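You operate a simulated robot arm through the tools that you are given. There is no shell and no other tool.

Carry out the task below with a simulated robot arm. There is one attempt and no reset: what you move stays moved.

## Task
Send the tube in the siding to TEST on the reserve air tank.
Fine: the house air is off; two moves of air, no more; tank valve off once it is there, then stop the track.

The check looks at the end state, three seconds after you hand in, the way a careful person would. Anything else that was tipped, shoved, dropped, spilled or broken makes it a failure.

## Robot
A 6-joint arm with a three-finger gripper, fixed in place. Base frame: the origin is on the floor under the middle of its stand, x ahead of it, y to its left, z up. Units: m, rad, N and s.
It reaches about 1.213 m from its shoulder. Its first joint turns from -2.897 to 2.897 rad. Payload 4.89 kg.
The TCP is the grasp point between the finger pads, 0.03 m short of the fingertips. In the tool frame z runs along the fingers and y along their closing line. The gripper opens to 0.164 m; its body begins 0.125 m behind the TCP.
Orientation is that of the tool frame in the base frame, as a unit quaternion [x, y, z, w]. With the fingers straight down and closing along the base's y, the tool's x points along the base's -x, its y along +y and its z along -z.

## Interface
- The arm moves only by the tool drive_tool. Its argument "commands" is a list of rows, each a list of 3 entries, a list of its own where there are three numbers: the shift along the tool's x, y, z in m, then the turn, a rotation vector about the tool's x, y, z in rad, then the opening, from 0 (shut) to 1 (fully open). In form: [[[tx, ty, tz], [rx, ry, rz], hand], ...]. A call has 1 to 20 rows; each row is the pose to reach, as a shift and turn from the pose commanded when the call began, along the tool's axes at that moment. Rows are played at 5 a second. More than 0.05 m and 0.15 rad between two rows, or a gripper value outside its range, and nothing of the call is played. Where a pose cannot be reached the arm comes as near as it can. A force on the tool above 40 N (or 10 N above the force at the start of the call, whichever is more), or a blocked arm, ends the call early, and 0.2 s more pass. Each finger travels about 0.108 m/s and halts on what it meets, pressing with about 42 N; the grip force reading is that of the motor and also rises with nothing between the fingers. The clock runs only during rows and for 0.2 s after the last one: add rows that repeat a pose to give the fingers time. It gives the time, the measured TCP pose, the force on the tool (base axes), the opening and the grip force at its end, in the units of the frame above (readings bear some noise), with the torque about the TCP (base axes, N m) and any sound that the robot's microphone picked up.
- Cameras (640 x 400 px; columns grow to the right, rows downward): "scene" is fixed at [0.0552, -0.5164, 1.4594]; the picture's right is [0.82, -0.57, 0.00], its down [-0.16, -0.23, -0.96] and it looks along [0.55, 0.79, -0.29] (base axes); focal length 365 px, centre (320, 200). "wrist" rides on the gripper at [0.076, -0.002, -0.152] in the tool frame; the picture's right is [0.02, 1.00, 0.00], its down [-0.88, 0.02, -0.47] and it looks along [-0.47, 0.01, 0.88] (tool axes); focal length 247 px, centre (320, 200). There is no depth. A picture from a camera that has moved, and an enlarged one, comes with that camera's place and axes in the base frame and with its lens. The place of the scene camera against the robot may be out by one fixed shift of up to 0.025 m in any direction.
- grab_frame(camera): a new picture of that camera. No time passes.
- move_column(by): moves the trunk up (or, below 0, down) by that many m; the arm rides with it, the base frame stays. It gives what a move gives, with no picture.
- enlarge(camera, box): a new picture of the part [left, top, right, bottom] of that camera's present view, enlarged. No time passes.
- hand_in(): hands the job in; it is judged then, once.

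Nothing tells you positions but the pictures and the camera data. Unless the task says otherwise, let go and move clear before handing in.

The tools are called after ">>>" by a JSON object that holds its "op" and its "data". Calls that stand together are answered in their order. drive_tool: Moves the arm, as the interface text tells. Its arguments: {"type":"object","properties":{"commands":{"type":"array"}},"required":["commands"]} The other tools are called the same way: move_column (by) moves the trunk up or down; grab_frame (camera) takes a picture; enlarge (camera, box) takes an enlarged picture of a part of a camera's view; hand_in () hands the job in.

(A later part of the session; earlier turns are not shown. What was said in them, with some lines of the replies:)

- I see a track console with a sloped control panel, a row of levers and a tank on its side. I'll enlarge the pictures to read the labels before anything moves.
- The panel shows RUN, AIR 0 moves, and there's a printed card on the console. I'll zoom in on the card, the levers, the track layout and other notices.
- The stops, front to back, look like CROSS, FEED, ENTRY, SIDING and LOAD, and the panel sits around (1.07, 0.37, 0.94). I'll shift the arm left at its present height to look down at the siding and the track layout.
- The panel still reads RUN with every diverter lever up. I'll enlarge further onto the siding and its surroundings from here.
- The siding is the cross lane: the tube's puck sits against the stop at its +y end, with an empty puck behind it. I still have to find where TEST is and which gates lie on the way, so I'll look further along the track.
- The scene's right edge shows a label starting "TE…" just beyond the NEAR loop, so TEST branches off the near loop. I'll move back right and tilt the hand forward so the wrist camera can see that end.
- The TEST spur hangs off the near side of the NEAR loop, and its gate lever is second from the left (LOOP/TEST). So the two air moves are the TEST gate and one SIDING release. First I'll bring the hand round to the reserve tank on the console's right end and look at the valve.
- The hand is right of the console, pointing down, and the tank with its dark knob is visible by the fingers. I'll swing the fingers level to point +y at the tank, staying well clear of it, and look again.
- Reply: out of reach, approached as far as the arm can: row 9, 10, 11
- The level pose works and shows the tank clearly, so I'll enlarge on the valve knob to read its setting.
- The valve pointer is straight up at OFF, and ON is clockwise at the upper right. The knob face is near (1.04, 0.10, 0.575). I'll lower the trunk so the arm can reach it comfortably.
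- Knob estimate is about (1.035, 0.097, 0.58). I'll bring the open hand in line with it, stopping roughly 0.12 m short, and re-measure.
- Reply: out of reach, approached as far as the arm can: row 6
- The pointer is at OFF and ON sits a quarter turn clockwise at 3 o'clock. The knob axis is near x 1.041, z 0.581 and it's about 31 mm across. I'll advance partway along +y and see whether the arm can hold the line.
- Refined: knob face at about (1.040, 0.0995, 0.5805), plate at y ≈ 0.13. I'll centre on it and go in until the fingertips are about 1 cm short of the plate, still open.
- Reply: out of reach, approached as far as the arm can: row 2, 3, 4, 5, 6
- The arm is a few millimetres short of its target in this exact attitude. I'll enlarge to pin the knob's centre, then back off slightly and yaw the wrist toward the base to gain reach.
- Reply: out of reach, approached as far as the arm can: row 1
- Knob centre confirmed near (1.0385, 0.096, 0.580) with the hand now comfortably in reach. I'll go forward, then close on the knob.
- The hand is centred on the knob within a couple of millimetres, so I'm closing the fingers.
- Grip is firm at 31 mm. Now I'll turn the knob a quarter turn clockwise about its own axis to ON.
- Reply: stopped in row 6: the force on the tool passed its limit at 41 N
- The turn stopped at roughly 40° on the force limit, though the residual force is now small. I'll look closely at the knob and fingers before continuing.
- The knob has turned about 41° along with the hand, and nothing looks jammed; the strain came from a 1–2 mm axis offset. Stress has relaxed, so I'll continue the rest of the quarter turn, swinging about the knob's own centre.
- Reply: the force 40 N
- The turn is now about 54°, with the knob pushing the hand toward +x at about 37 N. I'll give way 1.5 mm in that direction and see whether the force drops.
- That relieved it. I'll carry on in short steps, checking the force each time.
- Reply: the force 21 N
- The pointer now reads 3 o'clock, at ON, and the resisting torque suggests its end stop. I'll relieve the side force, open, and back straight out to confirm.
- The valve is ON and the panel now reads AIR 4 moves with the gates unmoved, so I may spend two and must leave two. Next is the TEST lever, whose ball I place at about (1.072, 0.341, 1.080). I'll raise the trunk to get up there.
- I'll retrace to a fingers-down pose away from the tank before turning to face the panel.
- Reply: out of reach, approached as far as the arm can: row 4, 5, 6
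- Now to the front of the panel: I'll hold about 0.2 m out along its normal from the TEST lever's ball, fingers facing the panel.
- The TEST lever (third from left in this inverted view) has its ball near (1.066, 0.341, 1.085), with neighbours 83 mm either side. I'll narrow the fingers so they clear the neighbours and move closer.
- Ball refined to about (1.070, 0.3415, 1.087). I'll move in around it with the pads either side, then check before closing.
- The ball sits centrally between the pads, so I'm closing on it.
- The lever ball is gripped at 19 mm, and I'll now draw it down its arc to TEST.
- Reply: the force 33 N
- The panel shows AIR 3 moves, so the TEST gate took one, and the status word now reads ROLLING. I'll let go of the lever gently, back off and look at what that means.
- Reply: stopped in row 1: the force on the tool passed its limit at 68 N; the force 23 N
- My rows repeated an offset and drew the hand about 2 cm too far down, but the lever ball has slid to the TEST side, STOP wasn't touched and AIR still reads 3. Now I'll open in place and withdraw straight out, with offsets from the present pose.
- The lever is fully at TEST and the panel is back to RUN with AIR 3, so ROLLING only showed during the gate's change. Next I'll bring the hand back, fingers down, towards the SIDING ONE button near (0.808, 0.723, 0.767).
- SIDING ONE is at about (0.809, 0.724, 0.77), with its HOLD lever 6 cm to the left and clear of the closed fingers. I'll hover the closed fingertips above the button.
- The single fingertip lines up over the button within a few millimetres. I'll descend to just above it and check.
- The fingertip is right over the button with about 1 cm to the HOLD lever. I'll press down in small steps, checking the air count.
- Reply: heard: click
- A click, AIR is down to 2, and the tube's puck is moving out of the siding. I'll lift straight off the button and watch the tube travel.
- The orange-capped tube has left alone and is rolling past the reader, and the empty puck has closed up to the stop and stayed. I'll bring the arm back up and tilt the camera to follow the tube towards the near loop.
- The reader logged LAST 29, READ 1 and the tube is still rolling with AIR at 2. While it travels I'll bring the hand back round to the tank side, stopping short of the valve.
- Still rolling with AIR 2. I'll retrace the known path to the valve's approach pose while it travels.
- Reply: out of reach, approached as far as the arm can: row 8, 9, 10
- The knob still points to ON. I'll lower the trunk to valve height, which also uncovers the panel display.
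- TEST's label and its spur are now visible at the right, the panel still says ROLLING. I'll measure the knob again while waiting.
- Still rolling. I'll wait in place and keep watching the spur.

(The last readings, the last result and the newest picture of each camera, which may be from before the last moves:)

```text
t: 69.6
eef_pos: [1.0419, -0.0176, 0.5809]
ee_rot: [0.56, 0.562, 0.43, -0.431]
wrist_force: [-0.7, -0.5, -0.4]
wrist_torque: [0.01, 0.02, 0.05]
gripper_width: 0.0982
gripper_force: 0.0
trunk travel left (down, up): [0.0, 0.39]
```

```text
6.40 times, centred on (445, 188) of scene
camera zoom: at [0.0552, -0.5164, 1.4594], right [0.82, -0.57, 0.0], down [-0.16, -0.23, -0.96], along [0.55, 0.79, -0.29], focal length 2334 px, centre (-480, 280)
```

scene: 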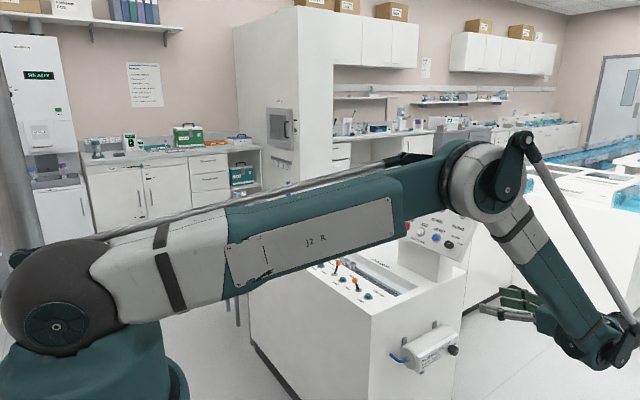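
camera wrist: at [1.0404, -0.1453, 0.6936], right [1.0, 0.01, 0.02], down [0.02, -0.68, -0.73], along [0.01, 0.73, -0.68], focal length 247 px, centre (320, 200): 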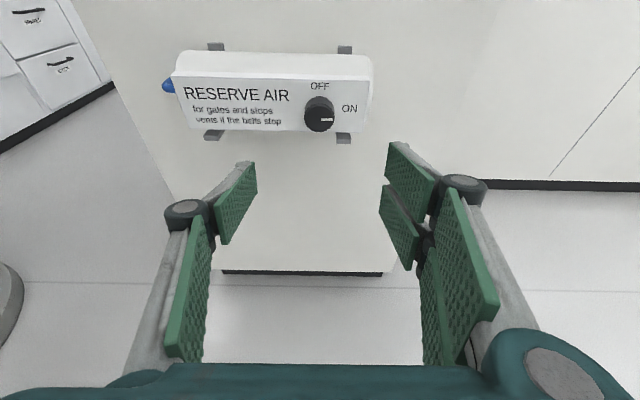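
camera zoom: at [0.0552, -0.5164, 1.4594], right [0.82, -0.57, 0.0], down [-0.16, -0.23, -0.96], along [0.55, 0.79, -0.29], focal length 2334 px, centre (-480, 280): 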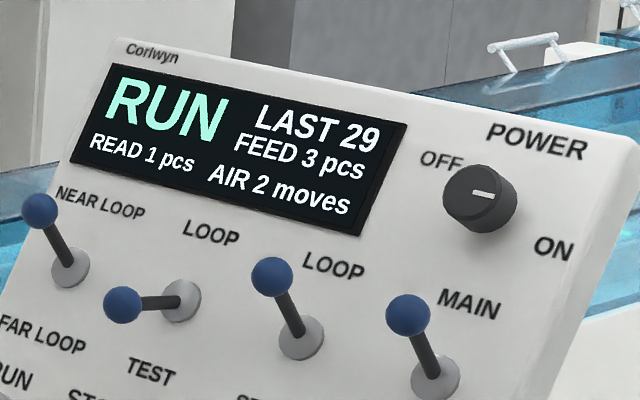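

The panel is back to RUN, so nothing is rolling any more. I'll verify that the tube is sitting in the TEST spur.

>>> {"op": "enlarge", "data": {"camera": "scene", "box": [480, 100, 640, 240]}}

>>> {"op": "enlarge", "data": {"camera": "scene", "box": [636, 170, 640, 240]}}

>>> {"op": "enlarge", "data": {"camera": "scene", "box": [620, 175, 640, 225]}}

```text
2.86 times, centred on (560, 170) of scene
camera zoom: at [0.0552, -0.5164, 1.4594], right [0.82, -0.57, 0.0], down [-0.16, -0.23, -0.96], along [0.55, 0.79, -0.29], focal length 1042 px, centre (-366, 286)
```

zoom: 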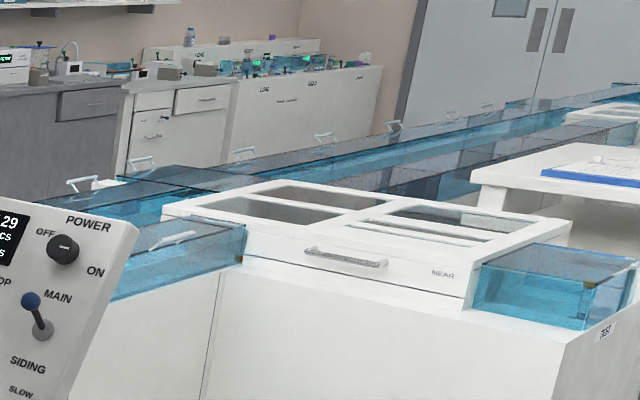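

```text
5.71 times, centred on (638, 205) of scene
camera zoom: at [0.0552, -0.5164, 1.4594], right [0.82, -0.57, 0.0], down [-0.16, -0.23, -0.96], along [0.55, 0.79, -0.29], focal length 2084 px, centre (-1497, 171)
```

zoom: 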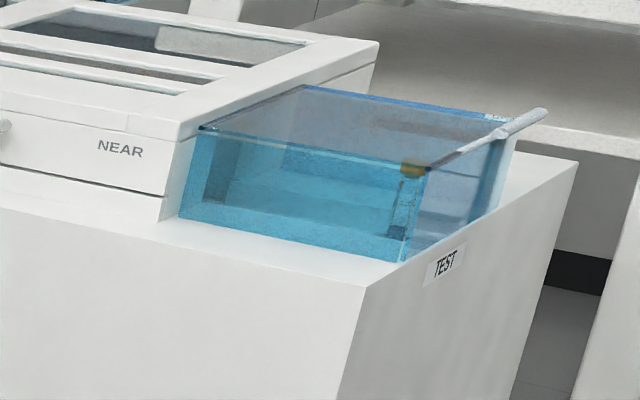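

```text
8.00 times, centred on (630, 200) of scene
camera zoom: at [0.0552, -0.5164, 1.4594], right [0.82, -0.57, 0.0], down [-0.16, -0.23, -0.96], along [0.55, 0.79, -0.29], focal length 2917 px, centre (-2160, 200)
```

zoom: 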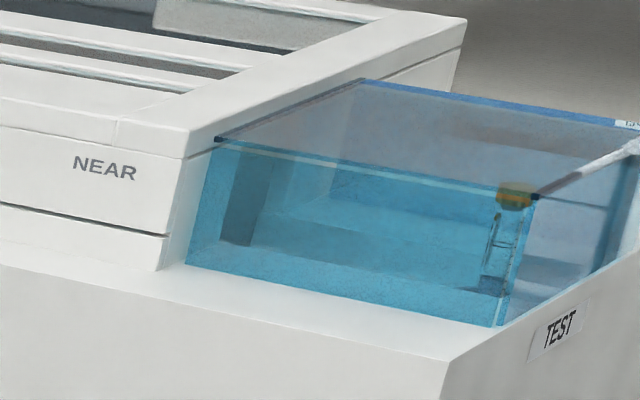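

The orange-capped tube stands at the end of the TEST spur with AIR at 2. Now I'll close the tank valve, first bringing the open fingers around the knob.

>>> {"op": "drive_tool", "data": {"commands": [[[0.0067, -0.002, 0.0251], [0, 0, 0], 0.6], [[0.0135, -0.002, 0.0502], [0, 0, 0], 0.6], [[0.0202, -0.002, 0.0754], [0, 0, 0], 0.6], [[0.0235, -0.002, 0.088], [0, 0, 0], 0.6], [[0.0269, -0.002, 0.1005], [0, 0, 0], 0.6], [[0.0269, -0.002, 0.1005], [0, 0, 0], 0.6]]}}

>>> {"op": "grab_frame", "data": {"camera": "wrist"}}

>>> {"op": "enlarge", "data": {"camera": "wrist", "box": [260, 140, 380, 215]}}

```text
t: 71.0
eef_pos: [1.0405, 0.0872, 0.5807]
ee_rot: [0.56, 0.56, 0.432, -0.431]
wrist_force: [0.7, -1.3, -0.5]
wrist_torque: [0.01, -0.02, 0.0]
gripper_width: 0.0984
gripper_force: 0.0
trunk travel left (down, up): [0.0, 0.39]
```

```text
taken
camera wrist: at [1.0372, -0.0407, 0.6935], right [1.0, 0.01, 0.02], down [0.02, -0.68, -0.73], along [0.01, 0.73, -0.68], focal length 247 px, centre (320, 200)
```

wrist: 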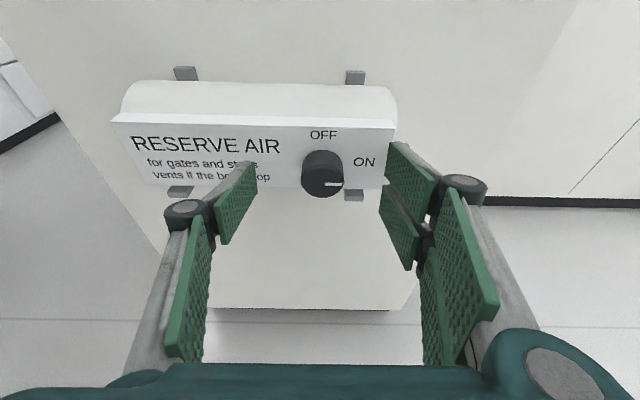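

```text
5.33 times, centred on (320, 178) of wrist
camera zoom: at [1.0372, -0.0407, 0.6935], right [1.0, 0.01, 0.02], down [0.02, -0.68, -0.73], along [0.01, 0.73, -0.68], focal length 1317 px, centre (320, 320)
```

zoom: 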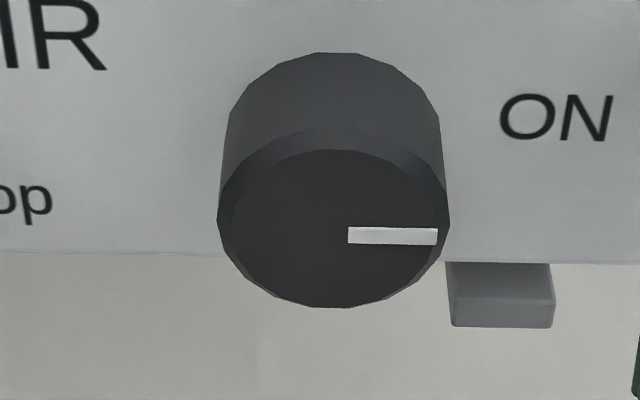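

Centred to within about a millimetre; I'll nudge 1.5 mm and close on the knob.

>>> {"op": "drive_tool", "data": {"commands": [[[0, 0.0015, 0], [0, 0, 0], 0.4], [[0, 0.0015, 0], [0, 0, 0], 0.25], [[0, 0.0015, 0], [0, 0, 0], 0.15], [[0, 0.0015, 0], [0, 0, 0], 0.05], [[0, 0.0015, 0], [0, 0, 0], 0.05]]}}

>>> {"op": "enlarge", "data": {"camera": "wrist", "box": [250, 110, 390, 220]}}

```text
t: 72.2
eef_pos: [1.0408, 0.0871, 0.5802]
ee_rot: [0.561, 0.561, 0.431, -0.43]
wrist_force: [21.7, 3.8, 3.3]
wrist_torque: [0.01, -0.01, -0.68]
gripper_width: 0.0311
gripper_force: 44.7
trunk travel left (down, up): [0.0, 0.39]
```

```text
3.64 times, centred on (320, 165) of wrist
camera zoom: at [1.0388, -0.0408, 0.6936], right [1.0, 0.01, 0.02], down [0.02, -0.68, -0.73], along [0.01, 0.73, -0.68], focal length 898 px, centre (320, 327)
```

zoom: 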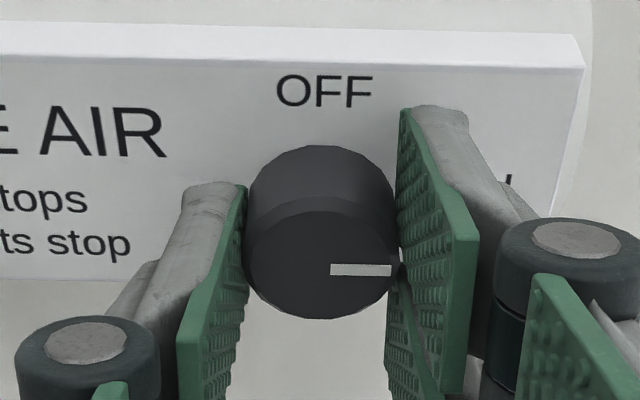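

>>> {"op": "drive_tool", "data": {"commands": [[[0, 0.001, 0], [0, 0, 0], 0.05], [[0, 0.001, 0], [-0.0259, 0, -0.0966], 0.05], [[0, 0.001, 0], [-0.0518, 0, -0.1932], 0.05], [[0, 0.001, 0], [-0.0776, 0, -0.2898], 0.05], [[0, 0.001, 0], [-0.0776, 0, -0.2898], 0.05]]}}

```text
t: 73.4
eef_pos: [1.0423, 0.0853, 0.5816]
ee_rot: [0.489, 0.62, 0.51, -0.342]
wrist_force: [-30.3, -2.3, 1.4]
wrist_torque: [-0.3, 0.07, 0.88]
gripper_width: 0.0311
gripper_force: 44.9
trunk travel left (down, up): [0.0, 0.39]
```

>>> {"op": "drive_tool", "data": {"commands": [[[0.0004, -0.0013, -0.0001], [0, 0, 0], 0.05], [[0.0004, -0.0013, -0.0001], [-0.0194, 0, -0.0724], 0.05], [[0.0004, -0.0013, -0.0001], [-0.0388, 0, -0.1449], 0.05], [[0.0004, -0.0013, -0.0001], [-0.0582, 0, -0.2174], 0.05], [[0.0004, -0.0013, -0.0001], [-0.0582, 0, -0.2174], 0.05]]}}

```text
t: 74.5
eef_pos: [1.0412, 0.0868, 0.5801]
ee_rot: [0.432, 0.653, 0.558, -0.276]
wrist_force: [-5.3, 0.2, 1.3]
wrist_torque: [0.04, 0.0, 0.25]
gripper_width: 0.031
gripper_force: 45.3
trunk travel left (down, up): [0.0, 0.39]
stopped in row 5: the force on the tool passed its limit at 42 N (the readings are from after the stop); the commanded pose is now the measured one
```

>>> {"op": "drive_tool", "data": {"commands": [[[0, 0, 0], [-0.0181, 0, -0.0676], 0.05], [[0, 0, 0], [-0.0361, 0, -0.1352], 0.05], [[0, 0, 0], [-0.0542, 0, -0.2029], 0.05], [[0, 0, 0], [-0.0542, 0, -0.2029], 0.05]]}}

```text
t: 75.5
eef_pos: [1.0404, 0.0866, 0.5811]
ee_rot: [0.372, 0.677, 0.601, -0.205]
wrist_force: [-6.4, 6.1, -4.2]
wrist_torque: [0.02, -0.02, 0.31]
gripper_width: 0.0309
gripper_force: 45.0
trunk travel left (down, up): [0.0, 0.39]
```

>>> {"op": "drive_tool", "data": {"commands": [[[0, 0, 0], [-0.0181, 0, -0.0676], 0.05], [[0, 0, 0], [-0.0361, 0, -0.1352], 0.05], [[0, 0, 0], [-0.0542, 0, -0.2029], 0.05], [[0, 0, 0], [-0.0542, 0, -0.2029], 0.05]]}}

```text
t: 76.5
eef_pos: [1.0411, 0.0879, 0.5804]
ee_rot: [0.306, 0.696, 0.636, -0.134]
wrist_force: [1.3, 17.9, -0.5]
wrist_torque: [-0.07, 0.0, 0.05]
gripper_width: 0.031
gripper_force: 45.0
trunk travel left (down, up): [0.0, 0.39]
```

>>> {"op": "drive_tool", "data": {"commands": [[[0.0002, 0, 0.0007], [-0.0181, 0, -0.0676], 0.05], [[0.0002, 0, 0.0007], [-0.0361, 0, -0.1352], 0.05], [[0.0002, 0, 0.0007], [-0.0542, 0, -0.2029], 0.05], [[0.0002, 0, 0.0007], [-0.0542, 0, -0.2029], 0.05]]}}

```text
t: 77.5
eef_pos: [1.0402, 0.0869, 0.5804]
ee_rot: [0.238, 0.706, 0.665, -0.06]
wrist_force: [1.1, 2.4, -4.9]
wrist_torque: [-0.11, 0.02, -0.21]
gripper_width: 0.0312
gripper_force: 45.2
trunk travel left (down, up): [0.0, 0.39]
```

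>>> {"op": "drive_tool", "data": {"commands": [[[0, 0, 0], [-0.0181, 0, -0.0676], 0.05], [[0, 0, 0], [-0.0361, 0, -0.1352], 0.05], [[0, 0, 0], [-0.0569, 0, -0.2125], 0.05], [[0, 0, 0], [-0.0569, 0, -0.2125], 0.05]]}}

```text
t: 78.5
eef_pos: [1.04, 0.0878, 0.5798]
ee_rot: [0.164, 0.707, 0.688, 0.018]
wrist_force: [-11.3, -9.5, -5.6]
wrist_torque: [-0.09, -0.01, 0.77]
gripper_width: 0.0307
gripper_force: 45.2
trunk travel left (down, up): [0.0, 0.39]
```

>>> {"op": "drive_tool", "data": {"commands": [[[0.0004, -0.0001, -0.0005], [-0.0181, 0, -0.0676], 0.05], [[0.0004, -0.0001, -0.0005], [-0.0361, 0, -0.1352], 0.05], [[0.0004, -0.0001, -0.0005], [-0.0569, 0, -0.2125], 0.05], [[0.0004, -0.0001, -0.0005], [-0.0569, 0, -0.2125], 0.05]]}}

>>> {"op": "grab_frame", "data": {"camera": "wrist"}}

>>> {"op": "enlarge", "data": {"camera": "scene", "box": [395, 160, 495, 215]}}

```text
t: 79.5
eef_pos: [1.0418, 0.0872, 0.5798]
ee_rot: [0.086, 0.701, 0.702, 0.095]
wrist_force: [-17.2, -17.8, -2.4]
wrist_torque: [-0.07, 0.49, 0.47]
gripper_width: 0.0307
gripper_force: 44.9
trunk travel left (down, up): [0.0, 0.39]
```

```text
taken
camera wrist: at [0.9276, -0.0411, 0.577], right [-0.03, 0.0, 1.0], down [0.73, -0.68, 0.03], along [0.68, 0.73, 0.02], focal length 247 px, centre (320, 200)
```

wrist: 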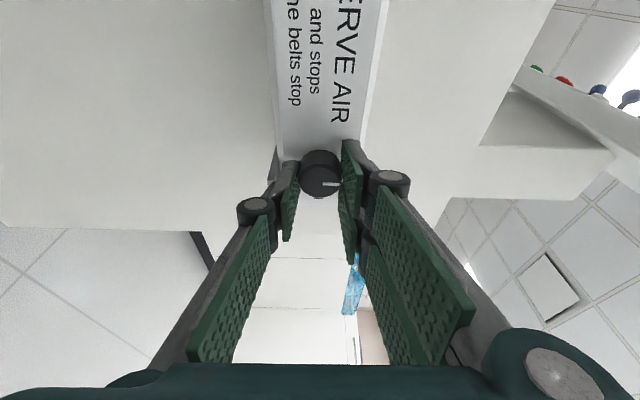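

```text
6.40 times, centred on (445, 188) of scene
camera zoom: at [0.0552, -0.5164, 1.4594], right [0.82, -0.57, 0.0], down [-0.16, -0.23, -0.96], along [0.55, 0.79, -0.29], focal length 2334 px, centre (-480, 280)
```

zoom: 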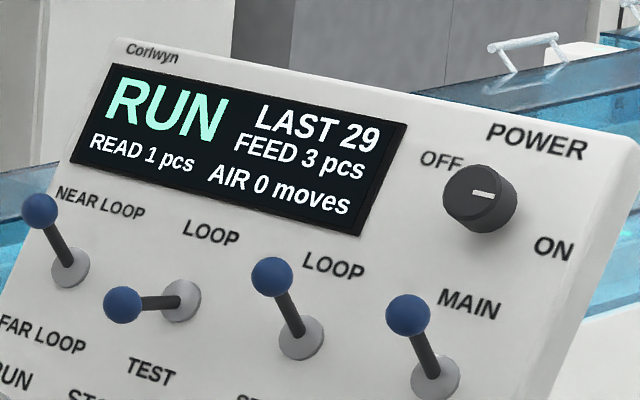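

The valve is at its OFF stop and the panel shows AIR 0 (tank shut off) while the belts still RUN. I'll relieve the hand, open and back away, then confirm the pointer.

>>> {"op": "drive_tool", "data": {"commands": [[[0.0006, 0, -0.001], [0, 0, 0], 0.05], [[0.0006, 0, -0.001], [0, 0, 0], 0.2], [[0.0006, 0, -0.001], [0, 0, 0], 0.4], [[0.0006, 0, -0.001], [0, 0, 0], 0.6], [[0.0006, 0, -0.001], [0, 0, 0], 0.6], [[-0.006, 0, -0.025], [0, 0, 0], 0.6], [[-0.0125, 0, -0.05], [0, 0, 0], 0.6], [[-0.019, 0, -0.074], [0, 0, 0], 0.6], [[-0.0258, 0, -0.0966], [0, 0, 0], 0.6]]}}

>>> {"op": "grab_frame", "data": {"camera": "wrist"}}

>>> {"op": "enlarge", "data": {"camera": "scene", "box": [395, 160, 495, 215]}}

```text
t: 81.5
eef_pos: [1.0395, -0.0115, 0.5785]
ee_rot: [0.087, 0.701, 0.702, 0.095]
wrist_force: [-0.3, 0.6, 0.2]
wrist_torque: [0.01, -0.01, -0.02]
gripper_width: 0.0983
gripper_force: 0.2
trunk travel left (down, up): [0.0, 0.39]
```

```text
taken
camera wrist: at [0.9266, -0.1394, 0.5759], right [-0.03, 0.01, 1.0], down [0.73, -0.68, 0.03], along [0.68, 0.73, 0.02], focal length 247 px, centre (320, 200)
```

wrist: 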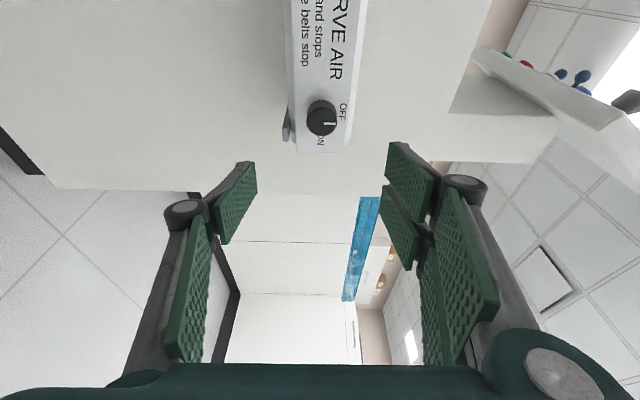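

```text
6.40 times, centred on (445, 188) of scene
camera zoom: at [0.0552, -0.5164, 1.4594], right [0.82, -0.57, 0.0], down [-0.16, -0.23, -0.96], along [0.55, 0.79, -0.29], focal length 2334 px, centre (-480, 280)
```

zoom: 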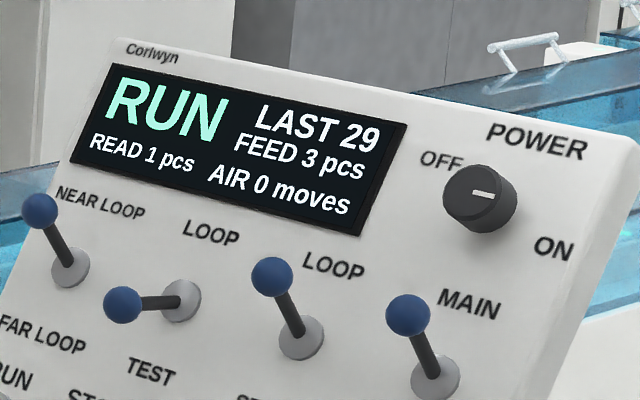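

The pointer is back at OFF. Next is STOP; I'll check the arm's clearance to the panel before raising the trunk.

>>> {"op": "grab_frame", "data": {"camera": "scene"}}

>>> {"op": "enlarge", "data": {"camera": "wrist", "box": [280, 85, 360, 155]}}

```text
taken
```

scene: 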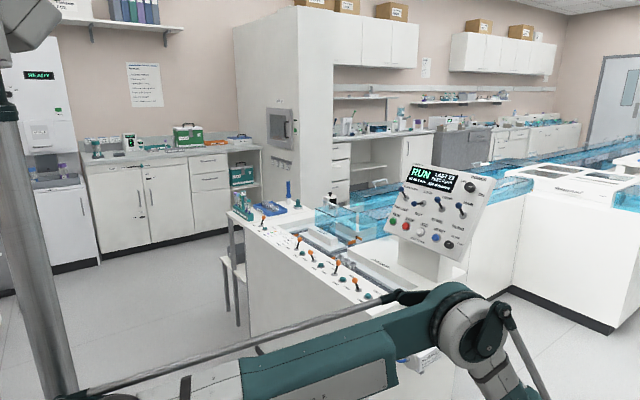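

```text
5.71 times, centred on (320, 120) of wrist
camera zoom: at [0.9266, -0.1394, 0.5759], right [-0.03, 0.01, 1.0], down [0.73, -0.68, 0.03], along [0.68, 0.73, 0.02], focal length 1411 px, centre (320, 657)
```

zoom: 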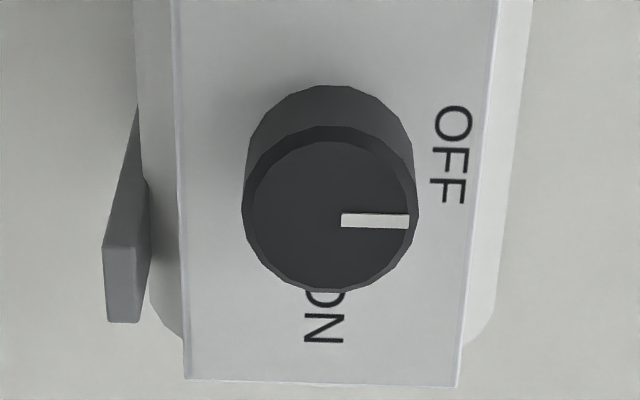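

>>> {"op": "move_column", "data": {"by": 0.25}}

>>> {"op": "drive_tool", "data": {"commands": [[[0.0195, 0.023, -0.0154], [0.1115, 0.0146, -0.0146], 0.6], [[0.039, 0.0459, -0.0309], [0.223, 0.0293, -0.0293], 0.6], [[0.0585, 0.0689, -0.0463], [0.3345, 0.0439, -0.0439], 0.6], [[0.078, 0.0919, -0.0618], [0.446, 0.0586, -0.0586], 0.6], [[0.0975, 0.1148, -0.0772], [0.5575, 0.0732, -0.0732], 0.6], [[0.117, 0.1378, -0.0927], [0.669, 0.0879, -0.0879], 0.6], [[0.1365, 0.1608, -0.1081], [0.7805, 0.1025, -0.1025], 0.6], [[0.1559, 0.1837, -0.1235], [0.892, 0.1171, -0.1171], 0.6], [[0.1754, 0.2067, -0.139], [1.0035, 0.1318, -0.1318], 0.6], [[0.1949, 0.2296, -0.1544], [1.115, 0.1464, -0.1464], 0.6], [[0.2144, 0.2526, -0.1699], [1.2265, 0.1611, -0.1611], 0.6], [[0.2339, 0.2756, -0.1853], [1.338, 0.1757, -0.1757], 0.6], [[0.2534, 0.2985, -0.2008], [1.4495, 0.1904, -0.1904], 0.6], [[0.2729, 0.3215, -0.2162], [1.561, 0.205, -0.205], 0.6]]}}

>>> {"op": "grab_frame", "data": {"camera": "scene"}}

```text
t: 84.0
eef_pos: [1.0408, -0.0116, 0.8282]
ee_rot: [0.088, 0.7, 0.702, 0.095]
wrist_force: [-0.1, -0.3, -0.3]
wrist_torque: [0.02, 0.0, -0.01]
gripper_width: 0.0984
gripper_force: 0.1
trunk travel left (down, up): [-0.25, 0.14]
```

```text
t: 87.0
eef_pos: [0.7147, -0.1523, 1.1465]
ee_rot: [-0.002, 1.0, -0.001, 0.004]
wrist_force: [0.2, -0.3, -0.8]
wrist_torque: [0.04, 0.18, -0.01]
gripper_width: 0.0986
gripper_force: 0.0
trunk travel left (down, up): [-0.25, 0.14]
```

```text
taken
```

scene: 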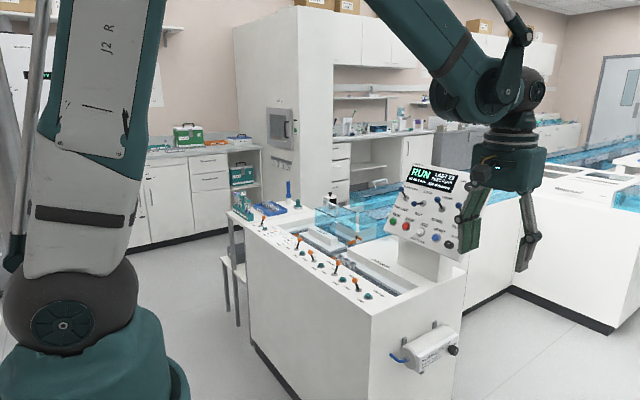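

Now to the red STOP button near (1.047, 0.367, 0.954). I'll face the panel with closed fingers about 10 cm out from it.

>>> {"op": "drive_tool", "data": {"commands": [[[-0.0167, 0.0405, 0.0101], [0, -0.0825, 0], 0.4], [[-0.0334, 0.0809, 0.0202], [0, -0.1651, 0], 0.2], [[-0.0501, 0.1214, 0.0302], [0, -0.2476, 0], 0.1], [[-0.0668, 0.1618, 0.0403], [0, -0.3302, 0], 0], [[-0.0835, 0.2023, 0.0504], [0, -0.4127, 0], 0], [[-0.1002, 0.2428, 0.0605], [0, -0.4952, 0], 0], [[-0.1168, 0.2832, 0.0705], [0, -0.5778, 0], 0], [[-0.1335, 0.3237, 0.0806], [0, -0.6603, 0], 0], [[-0.1502, 0.3642, 0.0907], [0, -0.7428, 0], 0], [[-0.1669, 0.4046, 0.1008], [0, -0.8254, 0], 0], [[-0.1836, 0.4451, 0.1108], [0, -0.9079, 0], 0], [[-0.2003, 0.4855, 0.1209], [0, -0.9905, 0], 0], [[-0.217, 0.526, 0.131], [0, -1.073, 0], 0], [[-0.217, 0.526, 0.131], [0, -1.073, 0], 0]]}}

>>> {"op": "grab_frame", "data": {"camera": "wrist"}}

>>> {"op": "enlarge", "data": {"camera": "scene", "box": [370, 150, 500, 260]}}

```text
t: 90.0
eef_pos: [0.9358, 0.3762, 1.0176]
ee_rot: [-0.001, 0.857, 0.0, 0.515]
wrist_force: [1.3, 0.3, -0.4]
wrist_torque: [-0.06, -0.07, -0.1]
gripper_width: 0.0
gripper_force: 41.8
trunk travel left (down, up): [-0.25, 0.14]
```

```text
taken
camera wrist: at [0.7643, 0.3742, 1.0213], right [-0.01, 1.0, -0.02], down [-0.01, 0.02, 1.0], along [1.0, 0.01, 0.01], focal length 247 px, centre (320, 200)
```

wrist: 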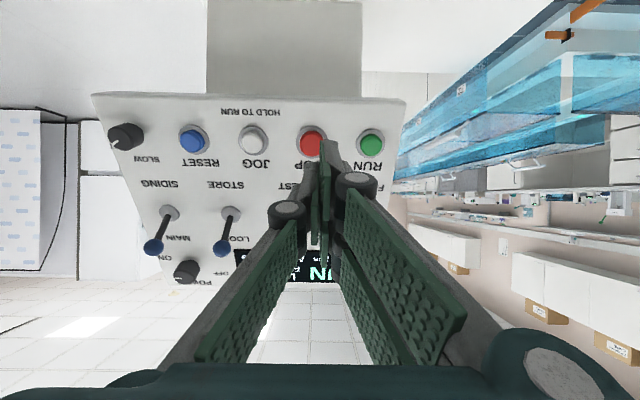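

```text
3.64 times, centred on (435, 205) of scene
camera zoom: at [0.0552, -0.5164, 1.4594], right [0.82, -0.57, 0.0], down [-0.16, -0.23, -0.96], along [0.55, 0.79, -0.29], focal length 1326 px, centre (-98, 182)
```

zoom: 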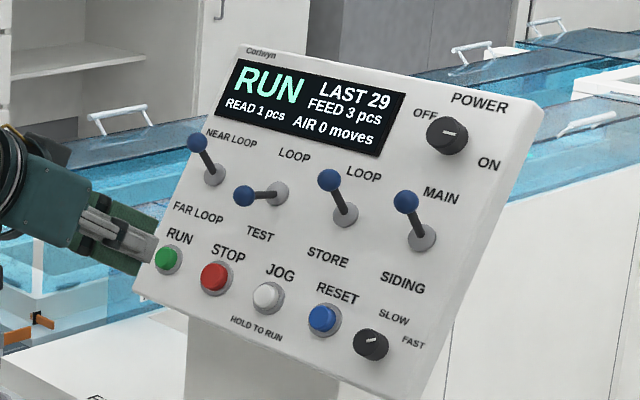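

Aligned on STOP to within a couple of millimetres. I'll go in to about 1.5 cm short of it and check.

>>> {"op": "drive_tool", "data": {"commands": [[[0.001, -0.003, 0.025], [0, 0, 0], 0], [[0.001, -0.003, 0.05], [0, 0, 0], 0], [[0.001, -0.003, 0.07], [0, 0, 0], 0], [[0.001, -0.003, 0.082], [0, 0, 0], 0], [[0.001, -0.003, 0.082], [0, 0, 0], 0]]}}

>>> {"op": "enlarge", "data": {"camera": "wrist", "box": [240, 80, 400, 200]}}

>>> {"op": "enlarge", "data": {"camera": "scene", "box": [370, 150, 500, 260]}}

```text
t: 91.2
eef_pos: [1.0078, 0.3724, 0.9796]
ee_rot: [-0.001, 0.857, 0.0, 0.516]
wrist_force: [0.3, 0.2, -0.3]
wrist_torque: [0.0, -0.03, 0.02]
gripper_width: 0.0001
gripper_force: 41.9
trunk travel left (down, up): [-0.25, 0.14]
```

```text
3.33 times, centred on (320, 140) of wrist
camera zoom: at [0.8366, 0.3713, 0.9835], right [-0.01, 1.0, -0.02], down [-0.01, 0.02, 1.0], along [1.0, 0.01, 0.01], focal length 823 px, centre (320, 400)
```

zoom: 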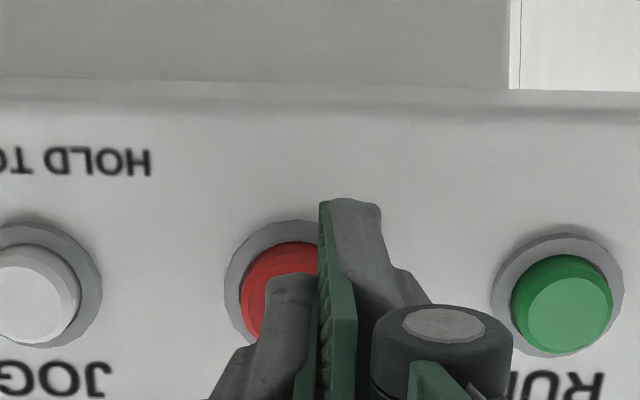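

```text
3.64 times, centred on (435, 205) of scene
camera zoom: at [0.0552, -0.5164, 1.4594], right [0.82, -0.57, 0.0], down [-0.16, -0.23, -0.96], along [0.55, 0.79, -0.29], focal length 1326 px, centre (-98, 182)
```

zoom: 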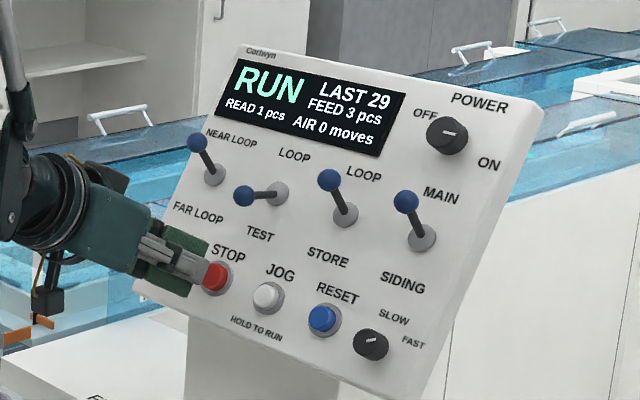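

The fingertip is over STOP, well clear of RUN and JOG. I'll press in small steps.

>>> {"op": "drive_tool", "data": {"commands": [[[0, 0, 0.006], [0, 0, 0], 0], [[0, 0, 0.011], [0, 0, 0], 0], [[0, 0, 0.015], [0, 0, 0], 0], [[0, 0, 0.018], [0, 0, 0], 0], [[0, 0, 0.02], [0, 0, 0], 0]]}}

>>> {"op": "enlarge", "data": {"camera": "scene", "box": [370, 150, 500, 260]}}

```text
t: 92.4
eef_pos: [1.0238, 0.3721, 0.9704]
ee_rot: [-0.001, 0.857, 0.001, 0.516]
wrist_force: [-8.3, 1.8, 3.0]
wrist_torque: [0.05, 0.11, 0.02]
gripper_width: 0.0062
gripper_force: 45.0
trunk travel left (down, up): [-0.25, 0.14]
heard: click
```

```text
3.64 times, centred on (435, 205) of scene
camera zoom: at [0.0552, -0.5164, 1.4594], right [0.82, -0.57, 0.0], down [-0.16, -0.23, -0.96], along [0.55, 0.79, -0.29], focal length 1326 px, centre (-98, 182)
```

zoom: 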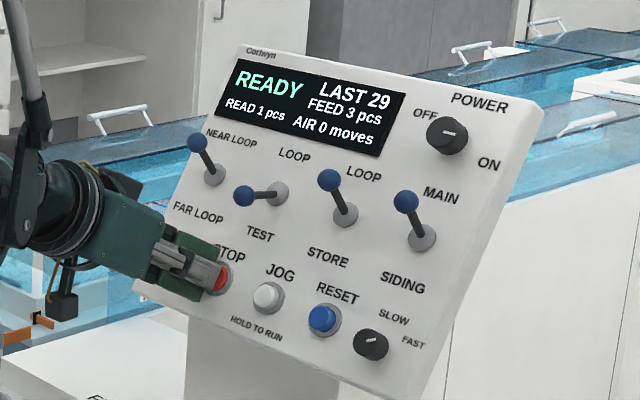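

The panel clicked and now reads READY, so the belts have stopped. I'll withdraw straight out and check everything before handing in.

>>> {"op": "drive_tool", "data": {"commands": [[[0, 0, -0.02], [0, 0, 0], 0], [[0, 0, -0.06], [0, 0, 0], 0], [[0, 0, -0.1], [0, 0, 0], 0], [[0, 0, -0.14], [0, 0, 0], 0], [[0, 0, -0.18], [0, 0, 0], 0], [[0, 0, -0.22], [0, 0, 0], 0], [[0, 0, -0.26], [0, 0, 0], 0]]}}

>>> {"op": "grab_frame", "data": {"camera": "scene"}}

>>> {"op": "enlarge", "data": {"camera": "scene", "box": [370, 150, 500, 260]}}

>>> {"op": "enlarge", "data": {"camera": "scene", "box": [620, 175, 640, 225]}}

>>> {"op": "enlarge", "data": {"camera": "scene", "box": [370, 310, 480, 390]}}

>>> {"op": "enlarge", "data": {"camera": "scene", "box": [230, 180, 400, 310]}}

```text
t: 94.0
eef_pos: [0.7937, 0.3711, 1.0911]
ee_rot: [-0.001, 0.857, 0.001, 0.516]
wrist_force: [1.0, 1.7, -0.6]
wrist_torque: [0.02, 0.0, -0.01]
gripper_width: 0.0001
gripper_force: 44.5
trunk travel left (down, up): [-0.25, 0.14]
```

```text
taken
```

scene: 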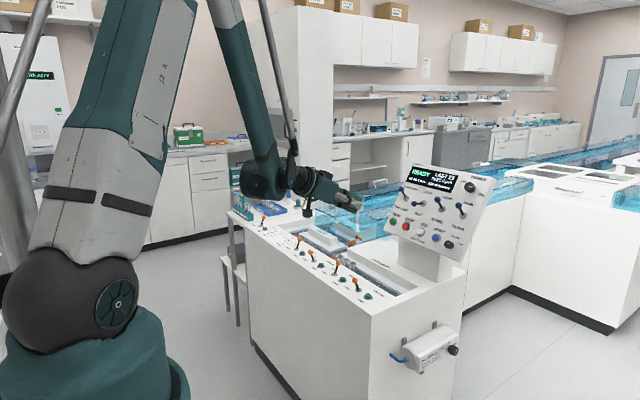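

```text
3.64 times, centred on (435, 205) of scene
camera zoom: at [0.0552, -0.5164, 1.4594], right [0.82, -0.57, 0.0], down [-0.16, -0.23, -0.96], along [0.55, 0.79, -0.29], focal length 1326 px, centre (-98, 182)
```

zoom: 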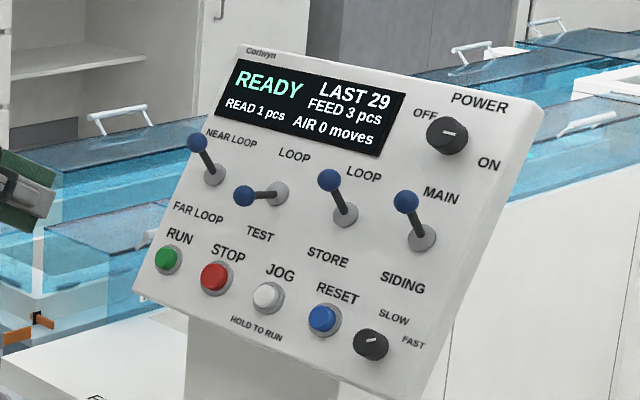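

```text
8.00 times, centred on (630, 200) of scene
camera zoom: at [0.0552, -0.5164, 1.4594], right [0.82, -0.57, 0.0], down [-0.16, -0.23, -0.96], along [0.55, 0.79, -0.29], focal length 2917 px, centre (-2160, 200)
```

zoom: 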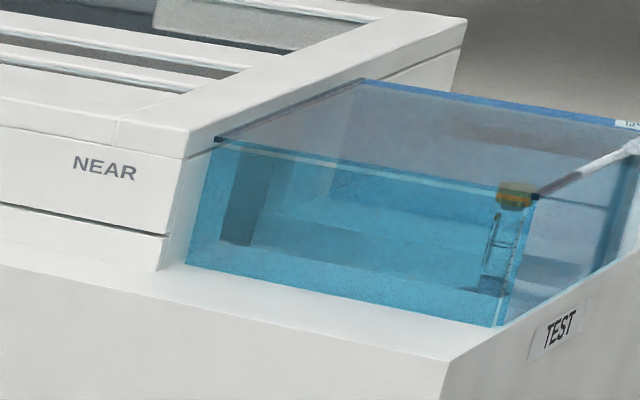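

```text
5.00 times, centred on (425, 350) of scene
camera zoom: at [0.0552, -0.5164, 1.4594], right [0.82, -0.57, 0.0], down [-0.16, -0.23, -0.96], along [0.55, 0.79, -0.29], focal length 1823 px, centre (-205, -550)
```

zoom: 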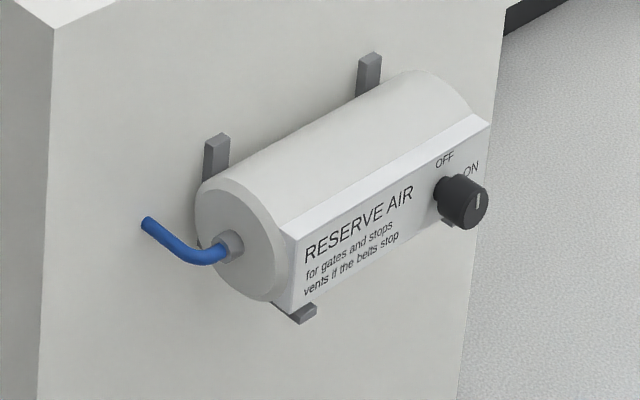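

```text
3.08 times, centred on (315, 245) of scene
camera zoom: at [0.0552, -0.5164, 1.4594], right [0.82, -0.57, 0.0], down [-0.16, -0.23, -0.96], along [0.55, 0.79, -0.29], focal length 1122 px, centre (335, 62)
```

zoom: 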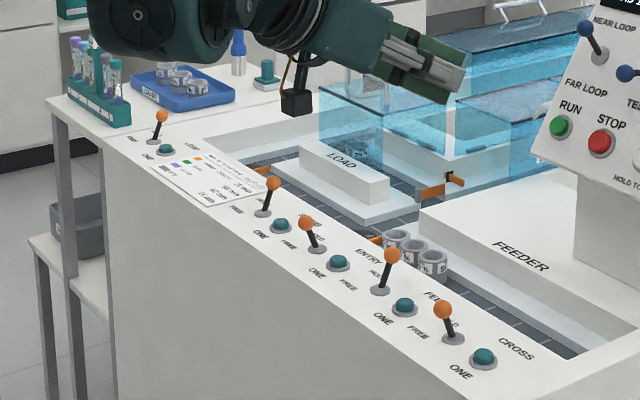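

The tube stands at TEST and the tank valve is at OFF after exactly two air moves. The track reads READY, nothing else has been disturbed and the hand is clear, so I'm handing in.

>>> {"op": "hand_in", "data": {}}

```text
The job is handed in.
```

I sent the orange-capped tube from the siding to TEST on the reserve tank. It's standing at the end of the TEST spur, and the job is handed in.

- **Air used:** exactly two moves, one to throw the LOOP/TEST gate and one to release the tube with SIDING ONE. The count went from 4 to 2, and reads 0 now that the tank is shut.
- **Tank valve:** turned off once the tube was at TEST, with the belts still running. The pointer is back at OFF.
- **Track:** stopped after that. The panel reads READY.
- **Other items:** only the tube left the siding, and the empty puck behind it is still held at the stop. The reader logged the tube as 29 on its way past. The LOOP/TEST lever is still at TEST.

While letting go of the TEST lever I pulled the hand about 2 cm too far down the panel, and the force briefly reached 68 N. The lever ended up fully at TEST, no button was touched, and no extra air was used.
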